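You operate a simulated robot arm through the tools that you are given. There is no shell and no other tool. Be economical: measure what you need, move in short steps, check, and stop when the job is done.

The job below is to be done with a simulated robot arm. You get a single attempt, and the scene is never put back.

## Task
Fetch the tail block and set it on top of the cream cloth pad.
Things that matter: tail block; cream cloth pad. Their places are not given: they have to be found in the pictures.

The check looks at the end state, three seconds after you hand in, the way a careful person would. Anything else that was tipped, shoved, dropped, spilled or broken makes it a failure. Flat cloth is picked up by pressing the open fingertips on it (5 to 10 N) and closing them slowly along it; thin cloth reads only 2 to 8 mm in the jaws.

## Robot
A 7-joint arm with a two-finger parallel gripper, fixed in place. Base frame: the origin is at the foot of the arm, x ahead of it, y to its left, z up; the work surface is at about z = 790. Readings come in mm, degrees, newtons and seconds.
With the tool pointing down near the work surface it reaches from about 220 to 680 mm from the base axis. Its first joint turns from -66.0 to 66.0 degrees. Payload 2.4 kg.
The TCP is the grasp point between the finger pads, 30 mm short of the fingertips. In the tool frame z runs along the fingers and y along their closing line. Largest opening 94 mm; finger width 28, thickness 10; the body of the gripper, 50 by 96 mm, starts 55 mm behind the TCP.
Orientation is told as [roll, pitch, yaw] about the base's x, y, z axes, in that order, counted from this pose: with the fingers straight down and closing along the base's y, the tool's x points along the base's -x, its y along +y and its z along -z.

## Interface
- The arm moves only by the tool play_rows. Its argument "motion" is a list that holds one entry, the list of rows, each a list of 4 numbers: the shift along the base's x, y, z in mm, then the turn about the base's z in degrees. In form: [[[tx, ty, tz, yaw], ...]]. A call has 1 to 10 rows; each row shifts and turns the commanded pose from where the row before left it. "claw" is the gripper command, from -1 (shut) to 1 (fully open), values between in proportion, set as the call begins (left out, the last holds). Each row takes 0.2 s and may step no farther than 50 mm and 8.6 degrees from the row before; otherwise, or with a gripper value out of range, the whole call is refused. A pose out of reach is approached as far as the arm can. The call stops where the force on the tool passes 40 N (or 10 N more than at its start, if that is more) or the arm is blocked; 0.2 s more then pass. The fingers move at their own pace (about 153 mm/s each) and stop on an object; they squeeze with about 34 N. The grip force told is the motor's: it shows also when the fingers shut on nothing. Time passes only in rows, and 0.2 s behind the last, so rows that do not move let the fingers close. The reply holds the time, the measured pose of the TCP, the force on the tool along the base axes, the opening and the grip force, in the units named above and with some noise, and new pictures: "show" is both (left out), scene, wrist or none.
- Cameras (640 x 400 px; columns grow to the right, rows downward): "scene" is fixed at [10.7, 463.3, 1431]; the picture's right is [-0.92, -0.40, 0.00], its down [-0.27, 0.62, -0.73] and it looks along [0.29, -0.67, -0.68] (base axes); focal length 374 px, centre (320, 200). "wrist" rides on the gripper at [76, 14, -102] in the tool frame; the picture's right is [-0.18, 0.98, 0.00], its down [-0.75, -0.14, -0.64] and it looks along [-0.63, -0.12, 0.77] (tool axes); focal length 243 px, centre (320, 200).
- locate(camera, pixels): for up to 12 pixels [column, row] of the newest picture of that camera ("zoom" is the newest enlarged one), the place [x, y, z] in the base frame of the surface seen there, good to about 3 mm. The clock stands still meanwhile.
- close_up(camera, box): a new picture of the part [left, top, right, bottom] of that camera's present view, enlarged. The clock stands still meanwhile.
- hand_in(): hands the job in; it is judged then, once.

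Keep the steps short. Do not move on a guess: measure, check each grasp and each placing, and mend mistakes. In all there are 60 turns and 170 pictures (those below and enlarged ones count). Leave the gripper open and the arm clear of the work at the hand-in unless told otherwise, and finish with a single line.

The tools are called after ">>>" as a command line: name --argument value ..., lists and objects as JSON in quotes. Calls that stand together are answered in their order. play_rows: Moves the arm, as the interface text tells. Its arguments: {"type":"object","properties":{"motion":{"type":"array","items":{"type":"array","items":{"type":"array","items":{"type":"number"}}}},"claw":{"type":"number"},"show":{"type":"string","enum":["both","scene","wrist","none"]}},"required":["motion"]} The other tools are called the same way: locate (camera, pixels) gives the place of the surface under pixels of a picture; close_up (camera, box) takes an enlarged picture of a part of a camera's view; hand_in () hands the job in.

At the start:

```text
time_s: 0.0
eef_pos: [368.2, -94.5, 1054.2]
tool_rot: [0.0, 0.1, 0.0]
force: [-0.8, -0.1, 0.7]
grip_width: 94.0
finger_force: 0.0
```

scene: 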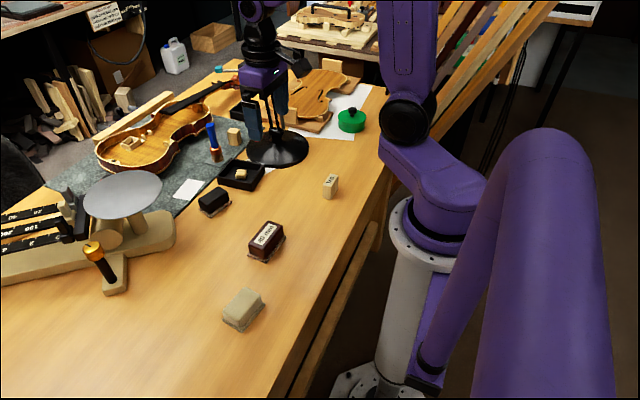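
wrist: 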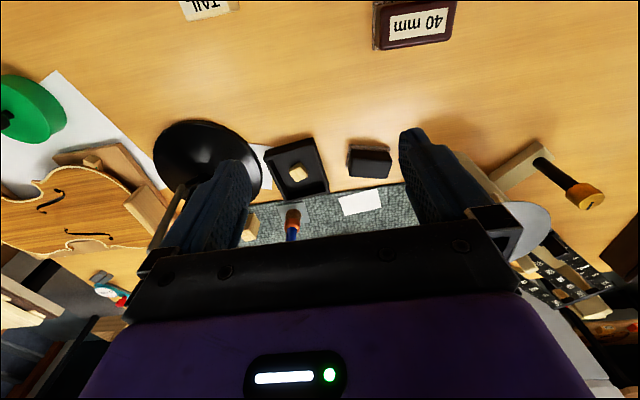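

I see a small block with a label at scene (331,186), which reads "TAIL" in the wrist view, and a cream object at (243,310). I'll enlarge both.

>>> close_up --camera "scene" --box '[290, 150, 370, 200]'

>>> close_up --camera "scene" --box '[180, 210, 340, 340]'

>>> close_up --camera "scene" --box '[160, 90, 300, 230]'

>>> locate --camera "scene" --pixels '[[331, 178], [325, 188], [334, 190], [331, 198], [240, 298], [243, 310], [262, 303], [230, 325], [266, 235], [345, 210], [300, 230], [237, 296]]'

```text
8.00 times, centred on (330, 175) of scene
```

zoom: 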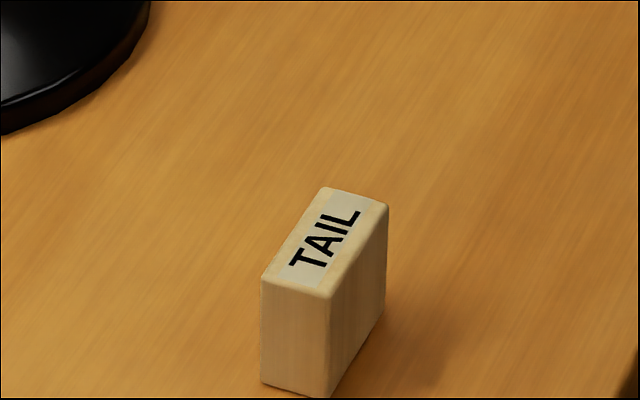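

```text
3.08 times, centred on (260, 275) of scene
```

zoom: 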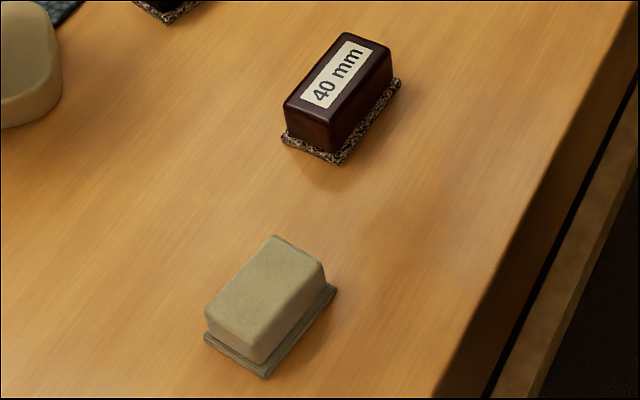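

```text
2.86 times, centred on (230, 160) of scene
```

zoom: 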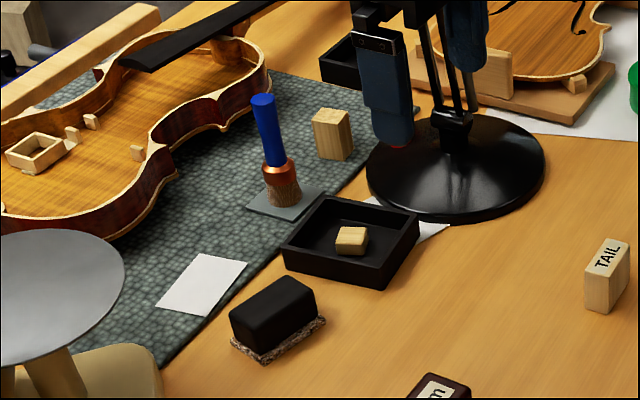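

```text
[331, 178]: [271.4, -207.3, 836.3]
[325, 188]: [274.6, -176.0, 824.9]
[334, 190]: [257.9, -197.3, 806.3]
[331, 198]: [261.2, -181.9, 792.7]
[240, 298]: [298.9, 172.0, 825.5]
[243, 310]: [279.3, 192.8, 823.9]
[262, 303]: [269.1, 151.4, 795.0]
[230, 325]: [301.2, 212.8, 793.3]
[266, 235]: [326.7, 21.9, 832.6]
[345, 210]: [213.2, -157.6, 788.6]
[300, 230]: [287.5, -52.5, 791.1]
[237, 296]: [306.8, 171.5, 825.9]
```

The TAIL block is found: about z 836 at the top. For the pad there are two candidates, the white flat piece at (188,189) and the beige block at (243,310). I'll look closer at both.

>>> close_up --camera "scene" --box '[164, 168, 216, 208]'

>>> close_up --camera "wrist" --box '[240, 130, 400, 230]'

>>> close_up --camera "scene" --box '[212, 280, 276, 340]'

>>> locate --camera "scene" --pixels '[[188, 189], [184, 179], [204, 183], [192, 200], [174, 195], [210, 186], [180, 176], [260, 170], [240, 174], [213, 200]]'

```text
10.00 times, centred on (190, 188) of scene
```

zoom: 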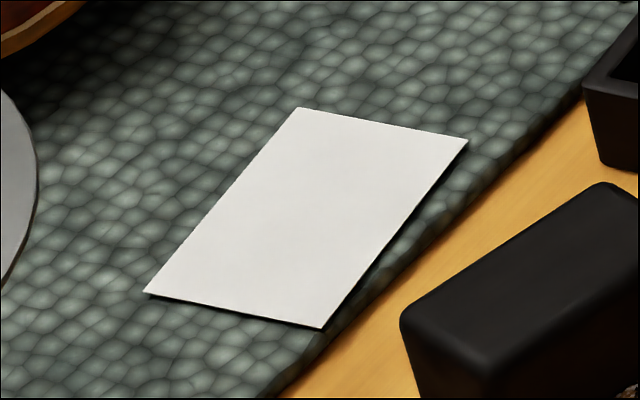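

```text
4.00 times, centred on (320, 180) of wrist
```

zoom: 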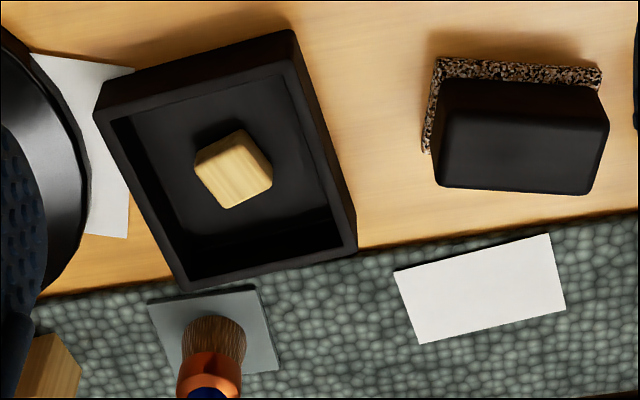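

```text
6.67 times, centred on (244, 310) of scene
```

zoom: 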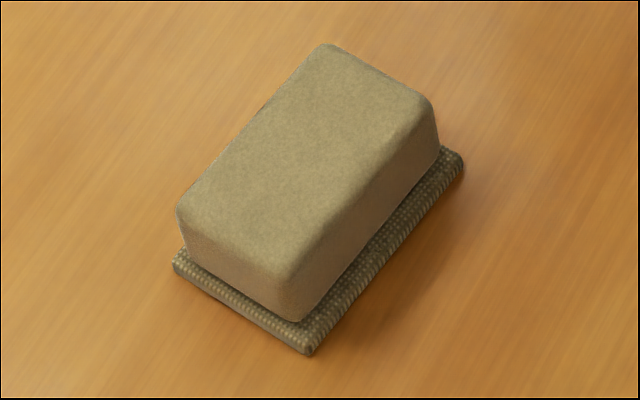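

```text
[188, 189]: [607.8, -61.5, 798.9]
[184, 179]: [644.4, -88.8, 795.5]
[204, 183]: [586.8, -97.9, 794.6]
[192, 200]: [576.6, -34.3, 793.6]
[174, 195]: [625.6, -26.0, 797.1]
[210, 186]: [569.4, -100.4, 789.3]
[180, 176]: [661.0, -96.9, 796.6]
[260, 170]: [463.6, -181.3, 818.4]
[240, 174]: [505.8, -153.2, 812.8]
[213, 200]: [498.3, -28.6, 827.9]
```

The beige block has woven-cloth texture and a flat top at z≈825, so it's the cream cloth pad. The white piece is smooth paper. Next I'll measure the corners of both tops.

>>> close_up --camera "scene" --box '[290, 150, 370, 200]'

>>> locate --camera "zoom" --pixels '[[325, 194], [380, 208], [328, 288], [268, 277], [326, 243], [295, 235], [358, 250], [264, 378], [322, 390], [380, 310], [295, 340], [355, 300]]'

>>> locate --camera "scene" --pixels '[[245, 286], [253, 293], [240, 323], [231, 313], [242, 303], [243, 333], [257, 304], [230, 319], [248, 303], [237, 309]]'

```text
8.00 times, centred on (330, 175) of scene
```

zoom: 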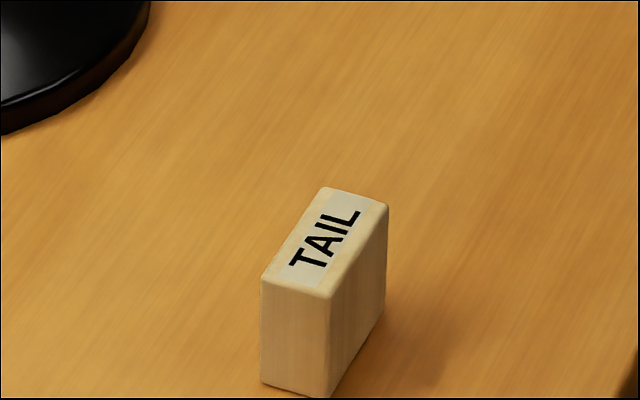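

```text
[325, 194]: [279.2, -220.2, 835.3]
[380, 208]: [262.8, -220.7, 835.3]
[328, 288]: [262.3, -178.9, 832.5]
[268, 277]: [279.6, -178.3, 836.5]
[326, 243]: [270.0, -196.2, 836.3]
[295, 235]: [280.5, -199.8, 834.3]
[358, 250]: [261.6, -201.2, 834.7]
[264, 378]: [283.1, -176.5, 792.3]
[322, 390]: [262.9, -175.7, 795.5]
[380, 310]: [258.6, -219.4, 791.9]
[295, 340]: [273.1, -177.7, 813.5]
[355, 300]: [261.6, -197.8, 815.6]
```

```text
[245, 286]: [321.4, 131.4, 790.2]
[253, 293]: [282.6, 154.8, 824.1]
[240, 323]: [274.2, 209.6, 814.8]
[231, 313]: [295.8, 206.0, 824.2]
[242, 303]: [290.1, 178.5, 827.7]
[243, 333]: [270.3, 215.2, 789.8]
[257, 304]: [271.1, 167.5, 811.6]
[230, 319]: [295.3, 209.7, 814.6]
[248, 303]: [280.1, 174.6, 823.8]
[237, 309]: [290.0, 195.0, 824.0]
```

The block spans x 260–282, y −221…−176, z 790–836, and it's square to the axes. It can be gripped along y (45 mm) with no turn. I'll move above it at the present height.

>>> play_rows --motion '[[[-24.3, -26, 0, 0], [-24.3, -26, 0, 0], [-24.3, -26, 0, 0], [-24.3, -26, 0, 0], [0, 0, -40, 0], [0, 0, -40, 0], [0, 0, -40, 0], [0, 0, 0, 0]]]' --claw 1

```text
time_s: 1.8
eef_pos: [271.5, -199.5, 937.3]
tool_rot: [-0.1, 0.0, 0.0]
force: [0.3, -0.3, 0.8]
grip_width: 94.1
finger_force: 0.0
```

scene: 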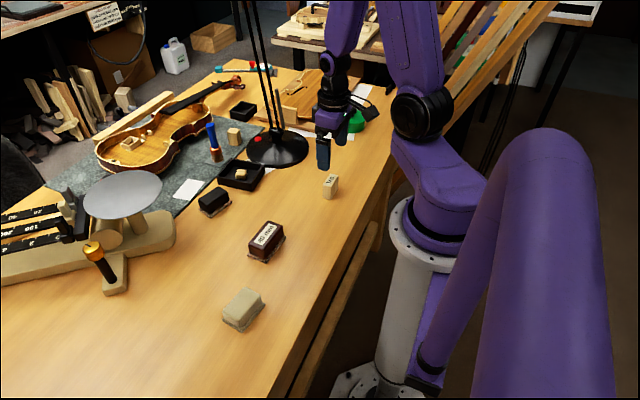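
wrist: 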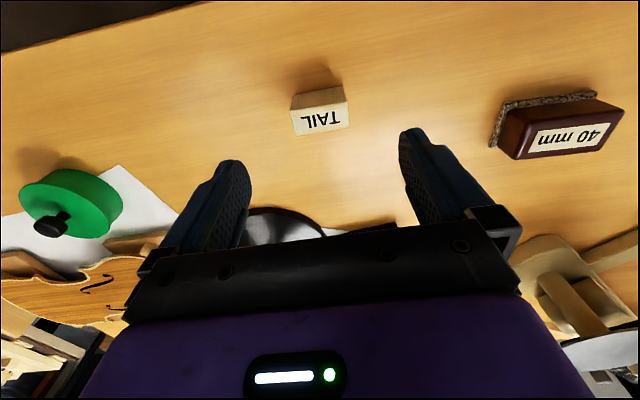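

The gripper is above the block, which shows at wrist (320,110). I'll measure it again from here, along with the green pot and lamp for clearance.

>>> locate --camera "wrist" --pixels '[[295, 113], [346, 104], [347, 126], [297, 133], [321, 119], [270, 215], [120, 195], [510, 150]]'

```text
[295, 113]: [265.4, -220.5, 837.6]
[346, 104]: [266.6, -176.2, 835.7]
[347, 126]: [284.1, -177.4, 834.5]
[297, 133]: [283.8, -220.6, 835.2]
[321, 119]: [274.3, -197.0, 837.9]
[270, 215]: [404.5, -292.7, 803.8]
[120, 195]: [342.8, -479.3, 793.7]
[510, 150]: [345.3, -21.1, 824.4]
```

The centre is about (272.5, −198.7) and nothing stands within finger range. I'll go down to TCP z≈828 with the jaws open.

>>> play_rows --motion '[[[1, 1, -30, 0], [0, 0, -30, 0], [0, 0, -25, 0], [0, 0, -21, 0], [0, 0, 0, 0]]]'

```text
time_s: 3.0
eef_pos: [272.5, -198.2, 830.7]
tool_rot: [0.1, 0.1, 0.0]
force: [-0.6, -0.3, -0.3]
grip_width: 94.3
finger_force: 0.0
```

scene: 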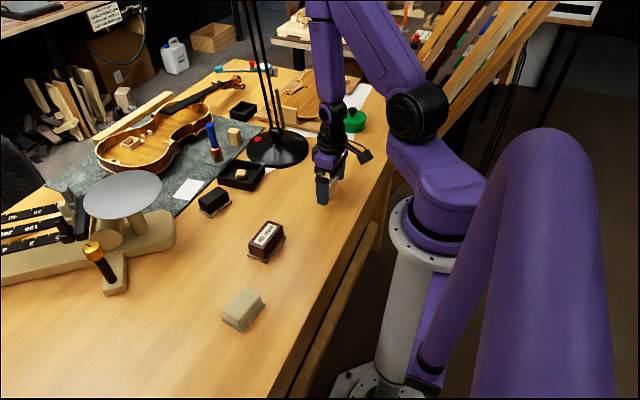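
wrist: 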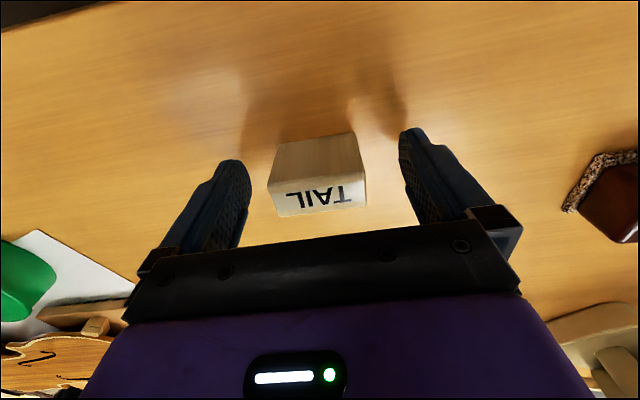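

The block stands between the fingers, roughly centred. I'll close them.

>>> play_rows --motion '[[[0, 0, 0, 0], [0, 0, 0, 0], [0, 0, 0, 0]]]' --claw -1 --show "wrist"

```text
time_s: 3.8
eef_pos: [273.7, -198.5, 829.7]
tool_rot: [0.1, 0.1, 0.0]
force: [0.4, -0.7, 0.7]
grip_width: 53.1
finger_force: 33.7
```

wrist: 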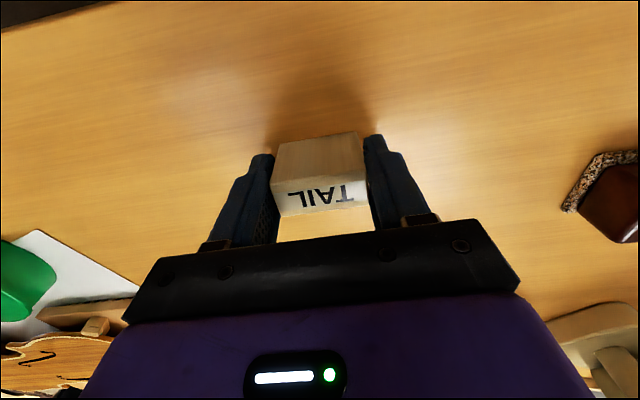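

It's gripped at 53 mm and 34 N. I'll lift slowly and check that it holds.

>>> play_rows --motion '[[[0, 0, 5, 0], [0, 0, 10, 0], [0, 0, 20, 0], [0, 0, 35, 0], [0, 0, 40, 0], [0, 0, 0, 0]]]'

```text
time_s: 5.2
eef_pos: [270.8, -197.9, 941.6]
tool_rot: [0.0, 0.0, 0.0]
force: [0.0, 0.4, 0.3]
grip_width: 52.9
finger_force: 34.0
```

scene: 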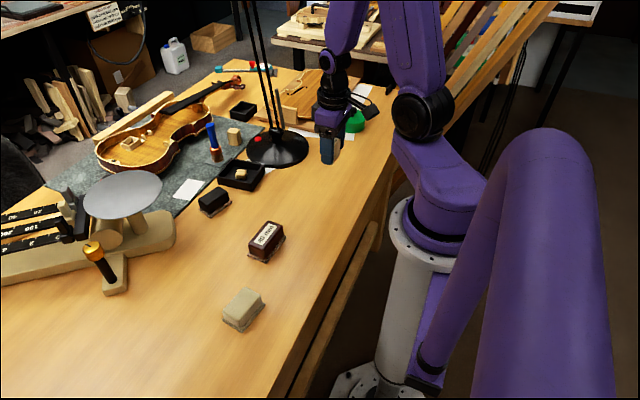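
wrist: 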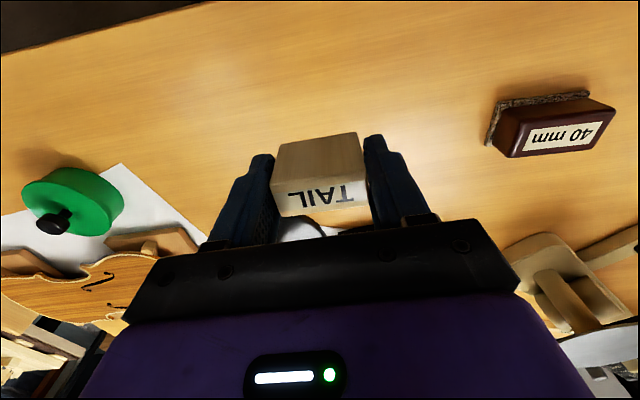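

The block is held and stayed in place in the jaws. Before carrying it, I'll measure the pad's top precisely in an enlarged view.

>>> close_up --camera "scene" --box '[204, 285, 284, 335]'

>>> locate --camera "zoom" --pixels '[[325, 45], [345, 32], [420, 80], [405, 95], [300, 280], [280, 290], [160, 190], [175, 200], [285, 155], [230, 120], [350, 190], [410, 240]]'

```text
8.00 times, centred on (244, 310) of scene
```

zoom: 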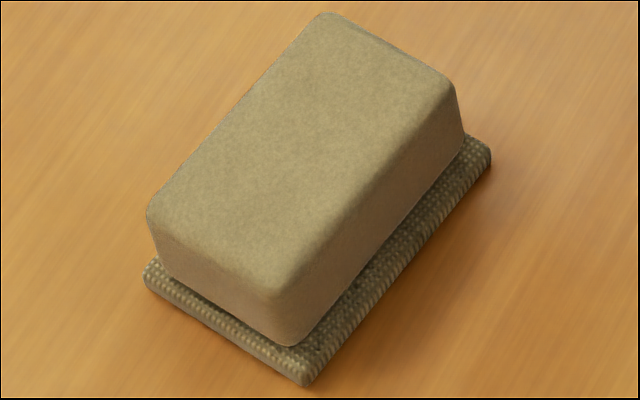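

```text
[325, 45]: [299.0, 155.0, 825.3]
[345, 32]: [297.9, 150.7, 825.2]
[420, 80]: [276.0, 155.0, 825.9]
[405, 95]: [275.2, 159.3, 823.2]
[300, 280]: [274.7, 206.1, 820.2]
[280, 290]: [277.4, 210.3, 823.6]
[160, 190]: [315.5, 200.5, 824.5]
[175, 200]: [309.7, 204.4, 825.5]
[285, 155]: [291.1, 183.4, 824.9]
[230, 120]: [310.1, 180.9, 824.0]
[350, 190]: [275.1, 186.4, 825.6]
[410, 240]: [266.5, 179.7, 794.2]
```

The pad top is about 62 × 39 mm at z≈825, centred at (291.5, 178.7), with its long axis turned about −8.5° from y. I'll carry the block over at z≈942, turning −8.5° on the way.

>>> play_rows --motion '[[[2.05, 37.6, 0, -0.85], [2.05, 37.6, 0, -0.85], [2.05, 37.6, 0, -0.85], [2.05, 37.6, 0, -0.85], [2.05, 37.6, 0, -0.85], [2.05, 37.6, 0, -0.85], [2.05, 37.6, 0, -0.85], [2.05, 37.6, 0, -0.85], [2.05, 37.6, 0, -0.85], [2.05, 37.6, 0, -0.85]]]'

```text
time_s: 7.4
eef_pos: [292.1, 179.4, 938.6]
tool_rot: [0.0, -0.1, -8.6]
force: [0.2, -0.6, -0.2]
grip_width: 52.7
finger_force: 33.6
```

scene: 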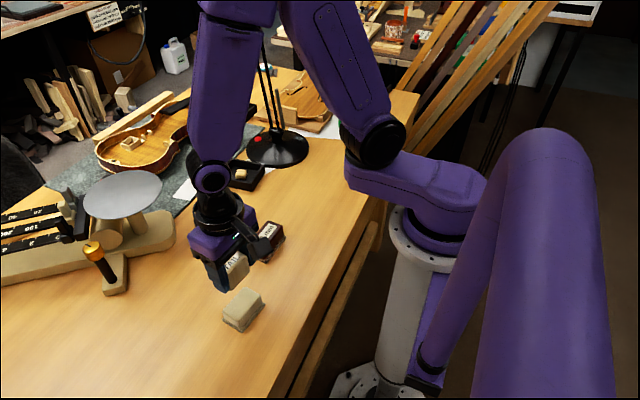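
wrist: 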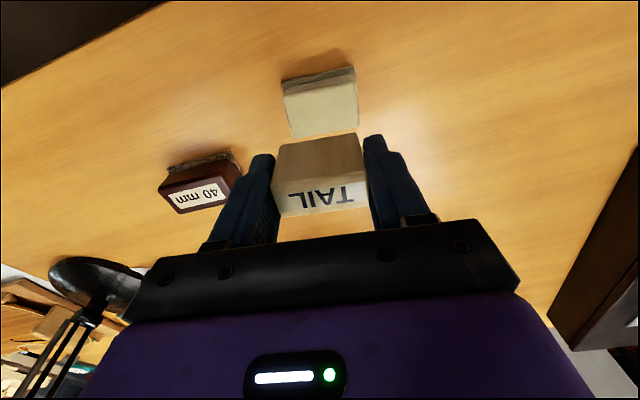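

Aligned so far: the pad shows at wrist (320,105). I'll lower to about z 882 and check alignment.

>>> play_rows --motion '[[[-0.5, -0.5, -25, 0], [0, 0, -25, 0], [0, 0, -8, 0], [0, 0, 0, 0]]]'

>>> close_up --camera "scene" --box '[190, 240, 300, 340]'

>>> close_up --camera "wrist" --box '[240, 60, 400, 220]'

```text
time_s: 8.4
eef_pos: [291.2, 178.3, 882.0]
tool_rot: [0.1, 0.0, -8.5]
force: [0.0, 0.4, 1.1]
grip_width: 52.6
finger_force: 33.9
```

scene: 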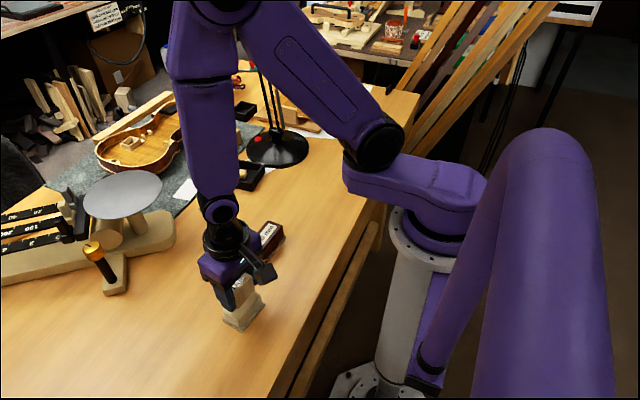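
wrist: 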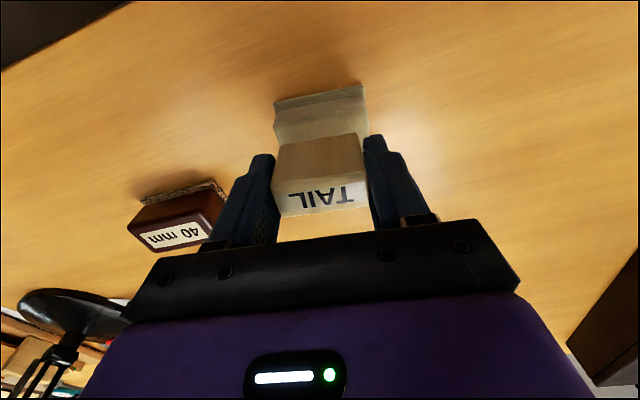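

```text
4.00 times, centred on (245, 290) of scene
```

zoom: 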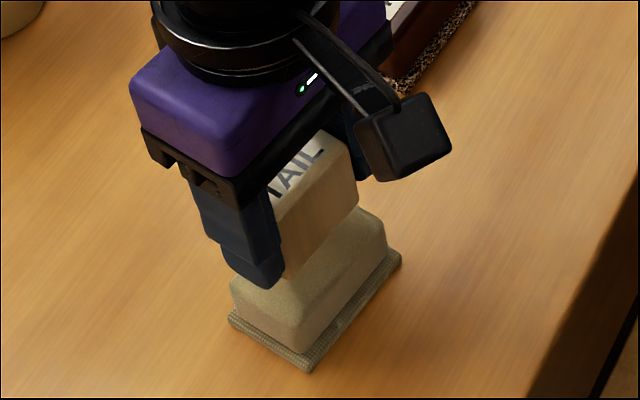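

```text
2.50 times, centred on (320, 140) of wrist
```

zoom: 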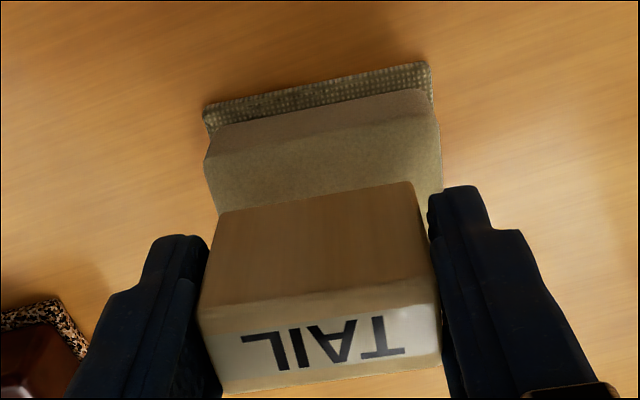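

The block is parallel to the pad and centred above it, 16 mm or so to go. I'll lower gently, watching the force.

>>> play_rows --motion '[[[0, 0, -6, 0], [0, 0, -5, 0], [0, 0, -2, 0], [0, 0, 0, 0]]]' --show "wrist"

>>> close_up --camera "scene" --box '[210, 260, 290, 340]'

```text
time_s: 9.4
eef_pos: [292.8, 178.9, 869.1]
tool_rot: [0.0, -0.1, -8.5]
force: [-0.1, -0.2, 0.2]
grip_width: 52.8
finger_force: 33.4
```

wrist: 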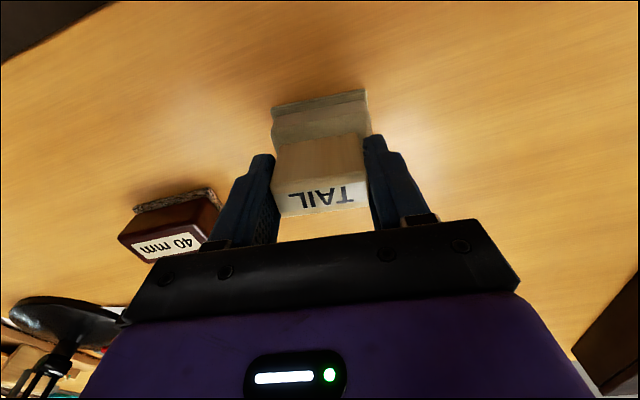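

```text
5.00 times, centred on (250, 300) of scene
```

zoom: 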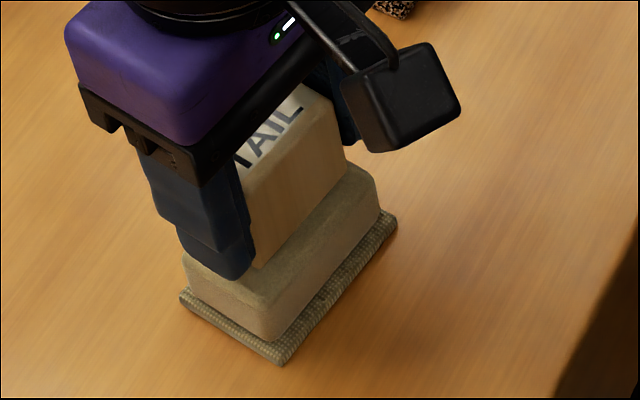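

No contact yet (force 0.2 N). I'll go down in 1 mm steps.

>>> play_rows --motion '[[[0, 0, -1, 0], [0, 0, -1, 0], [0, 0, -1, 0], [0, 0, 0, 0]]]' --show "none"

```text
time_s: 10.4
eef_pos: [291.2, 177.9, 865.6]
tool_rot: [0.0, -0.1, -8.6]
force: [0.5, -1.6, 13.2]
grip_width: 53.0
finger_force: 34.6
```

Contact: 13 N upward, so the block rests on the pad. I'll ease up 0.5 mm and open the fingers.

>>> play_rows --motion '[[[0, 0, 0.5, 0], [0, 0, 0, 0]]]' --show "none"

>>> play_rows --motion '[[[0, 0, 0, 0], [0, 0, 0, 0], [0, 0, 0, 0]]]' --claw 0.7

>>> close_up --camera "scene" --box '[210, 260, 290, 340]'

```text
time_s: 11.0
eef_pos: [292.6, 178.4, 866.3]
tool_rot: [-0.1, 0.0, -8.7]
force: [-0.3, 0.3, 8.8]
grip_width: 52.8
finger_force: 33.9
```

```text
time_s: 11.8
eef_pos: [292.2, 178.5, 865.4]
tool_rot: [0.0, 0.1, -8.6]
force: [-0.8, 0.2, 0.9]
grip_width: 79.8
finger_force: 0.1
```

scene: 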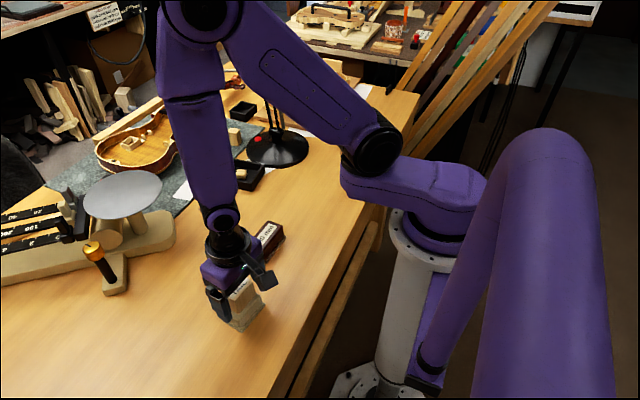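
wrist: 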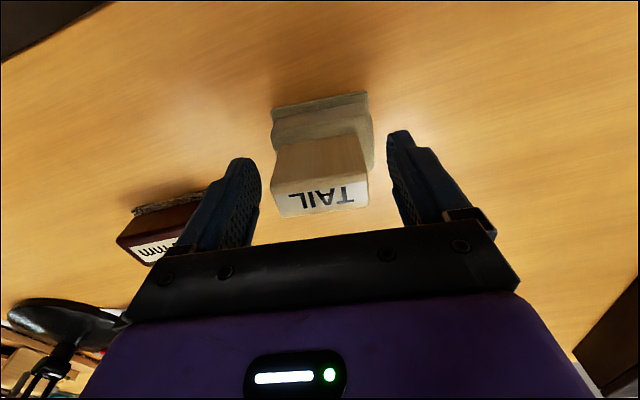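

```text
5.00 times, centred on (250, 300) of scene
```

zoom: 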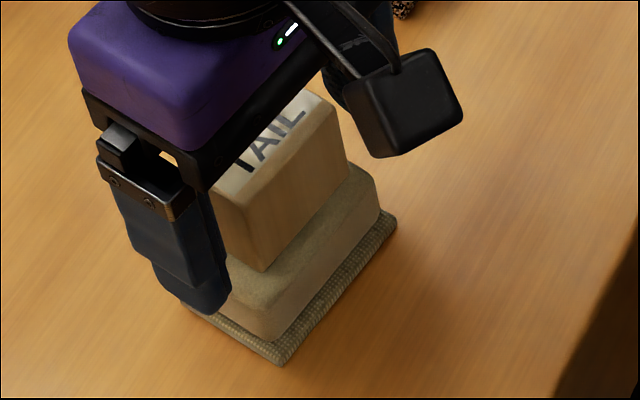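

The block stands free on the pad and the fingers are clear of it. I'll raise straight up, then move aside over open table.

>>> play_rows --motion '[[[0, 0, 10, 0], [0, 0, 30, 0], [0, 0, 40, 0], [0, 0, 45, 0], [0, 0, 45, 0], [20, -40, 0, 0], [20, -40, 0, 0], [20, -40, 0, 0], [0, -40, 0, 0], [0, 0, 0, 0]]]' --claw 1

>>> close_up --camera "scene" --box '[200, 210, 300, 340]'

>>> locate --camera "zoom" --pixels '[[280, 220], [300, 260], [250, 330], [340, 240]]'

```text
time_s: 14.0
eef_pos: [351.7, 18.9, 1033.8]
tool_rot: [0.0, 0.0, -8.6]
force: [0.3, -0.2, -0.6]
grip_width: 94.0
finger_force: 0.1
```

scene: 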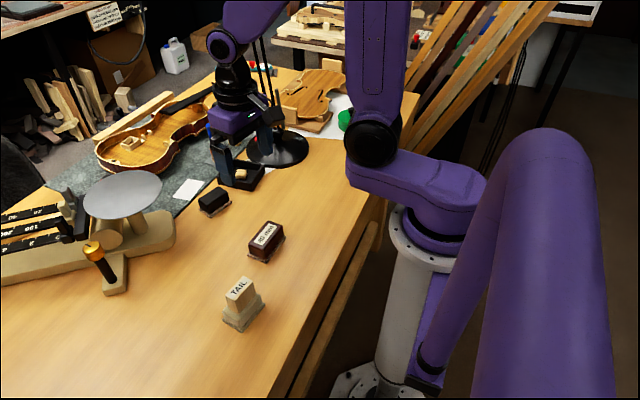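
wrist: 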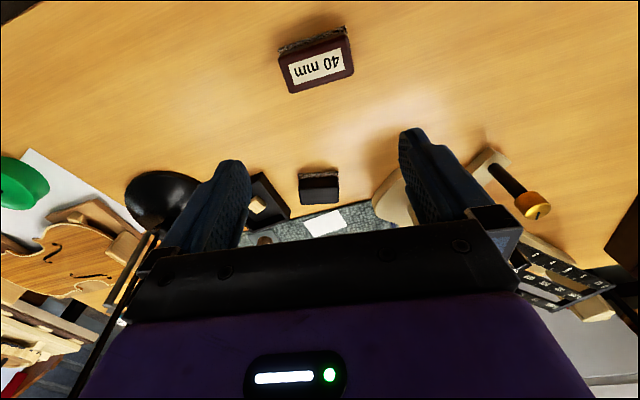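

```text
3.08 times, centred on (250, 275) of scene
```

zoom: 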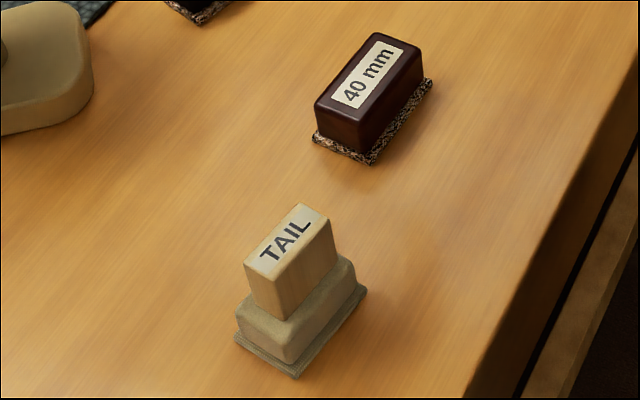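

```text
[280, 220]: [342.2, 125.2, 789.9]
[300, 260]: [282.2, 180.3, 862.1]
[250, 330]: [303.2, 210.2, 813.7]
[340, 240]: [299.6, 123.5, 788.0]
```

The TAIL block stands upright and centred on the cream pad, nothing else has moved, and the gripper is open and clear. I'm handing in.

>>> hand_in

```text
The job is handed in.
```

The tail block is standing upright and centred on the cream cloth pad, the gripper is open and clear, and the job is handed in.
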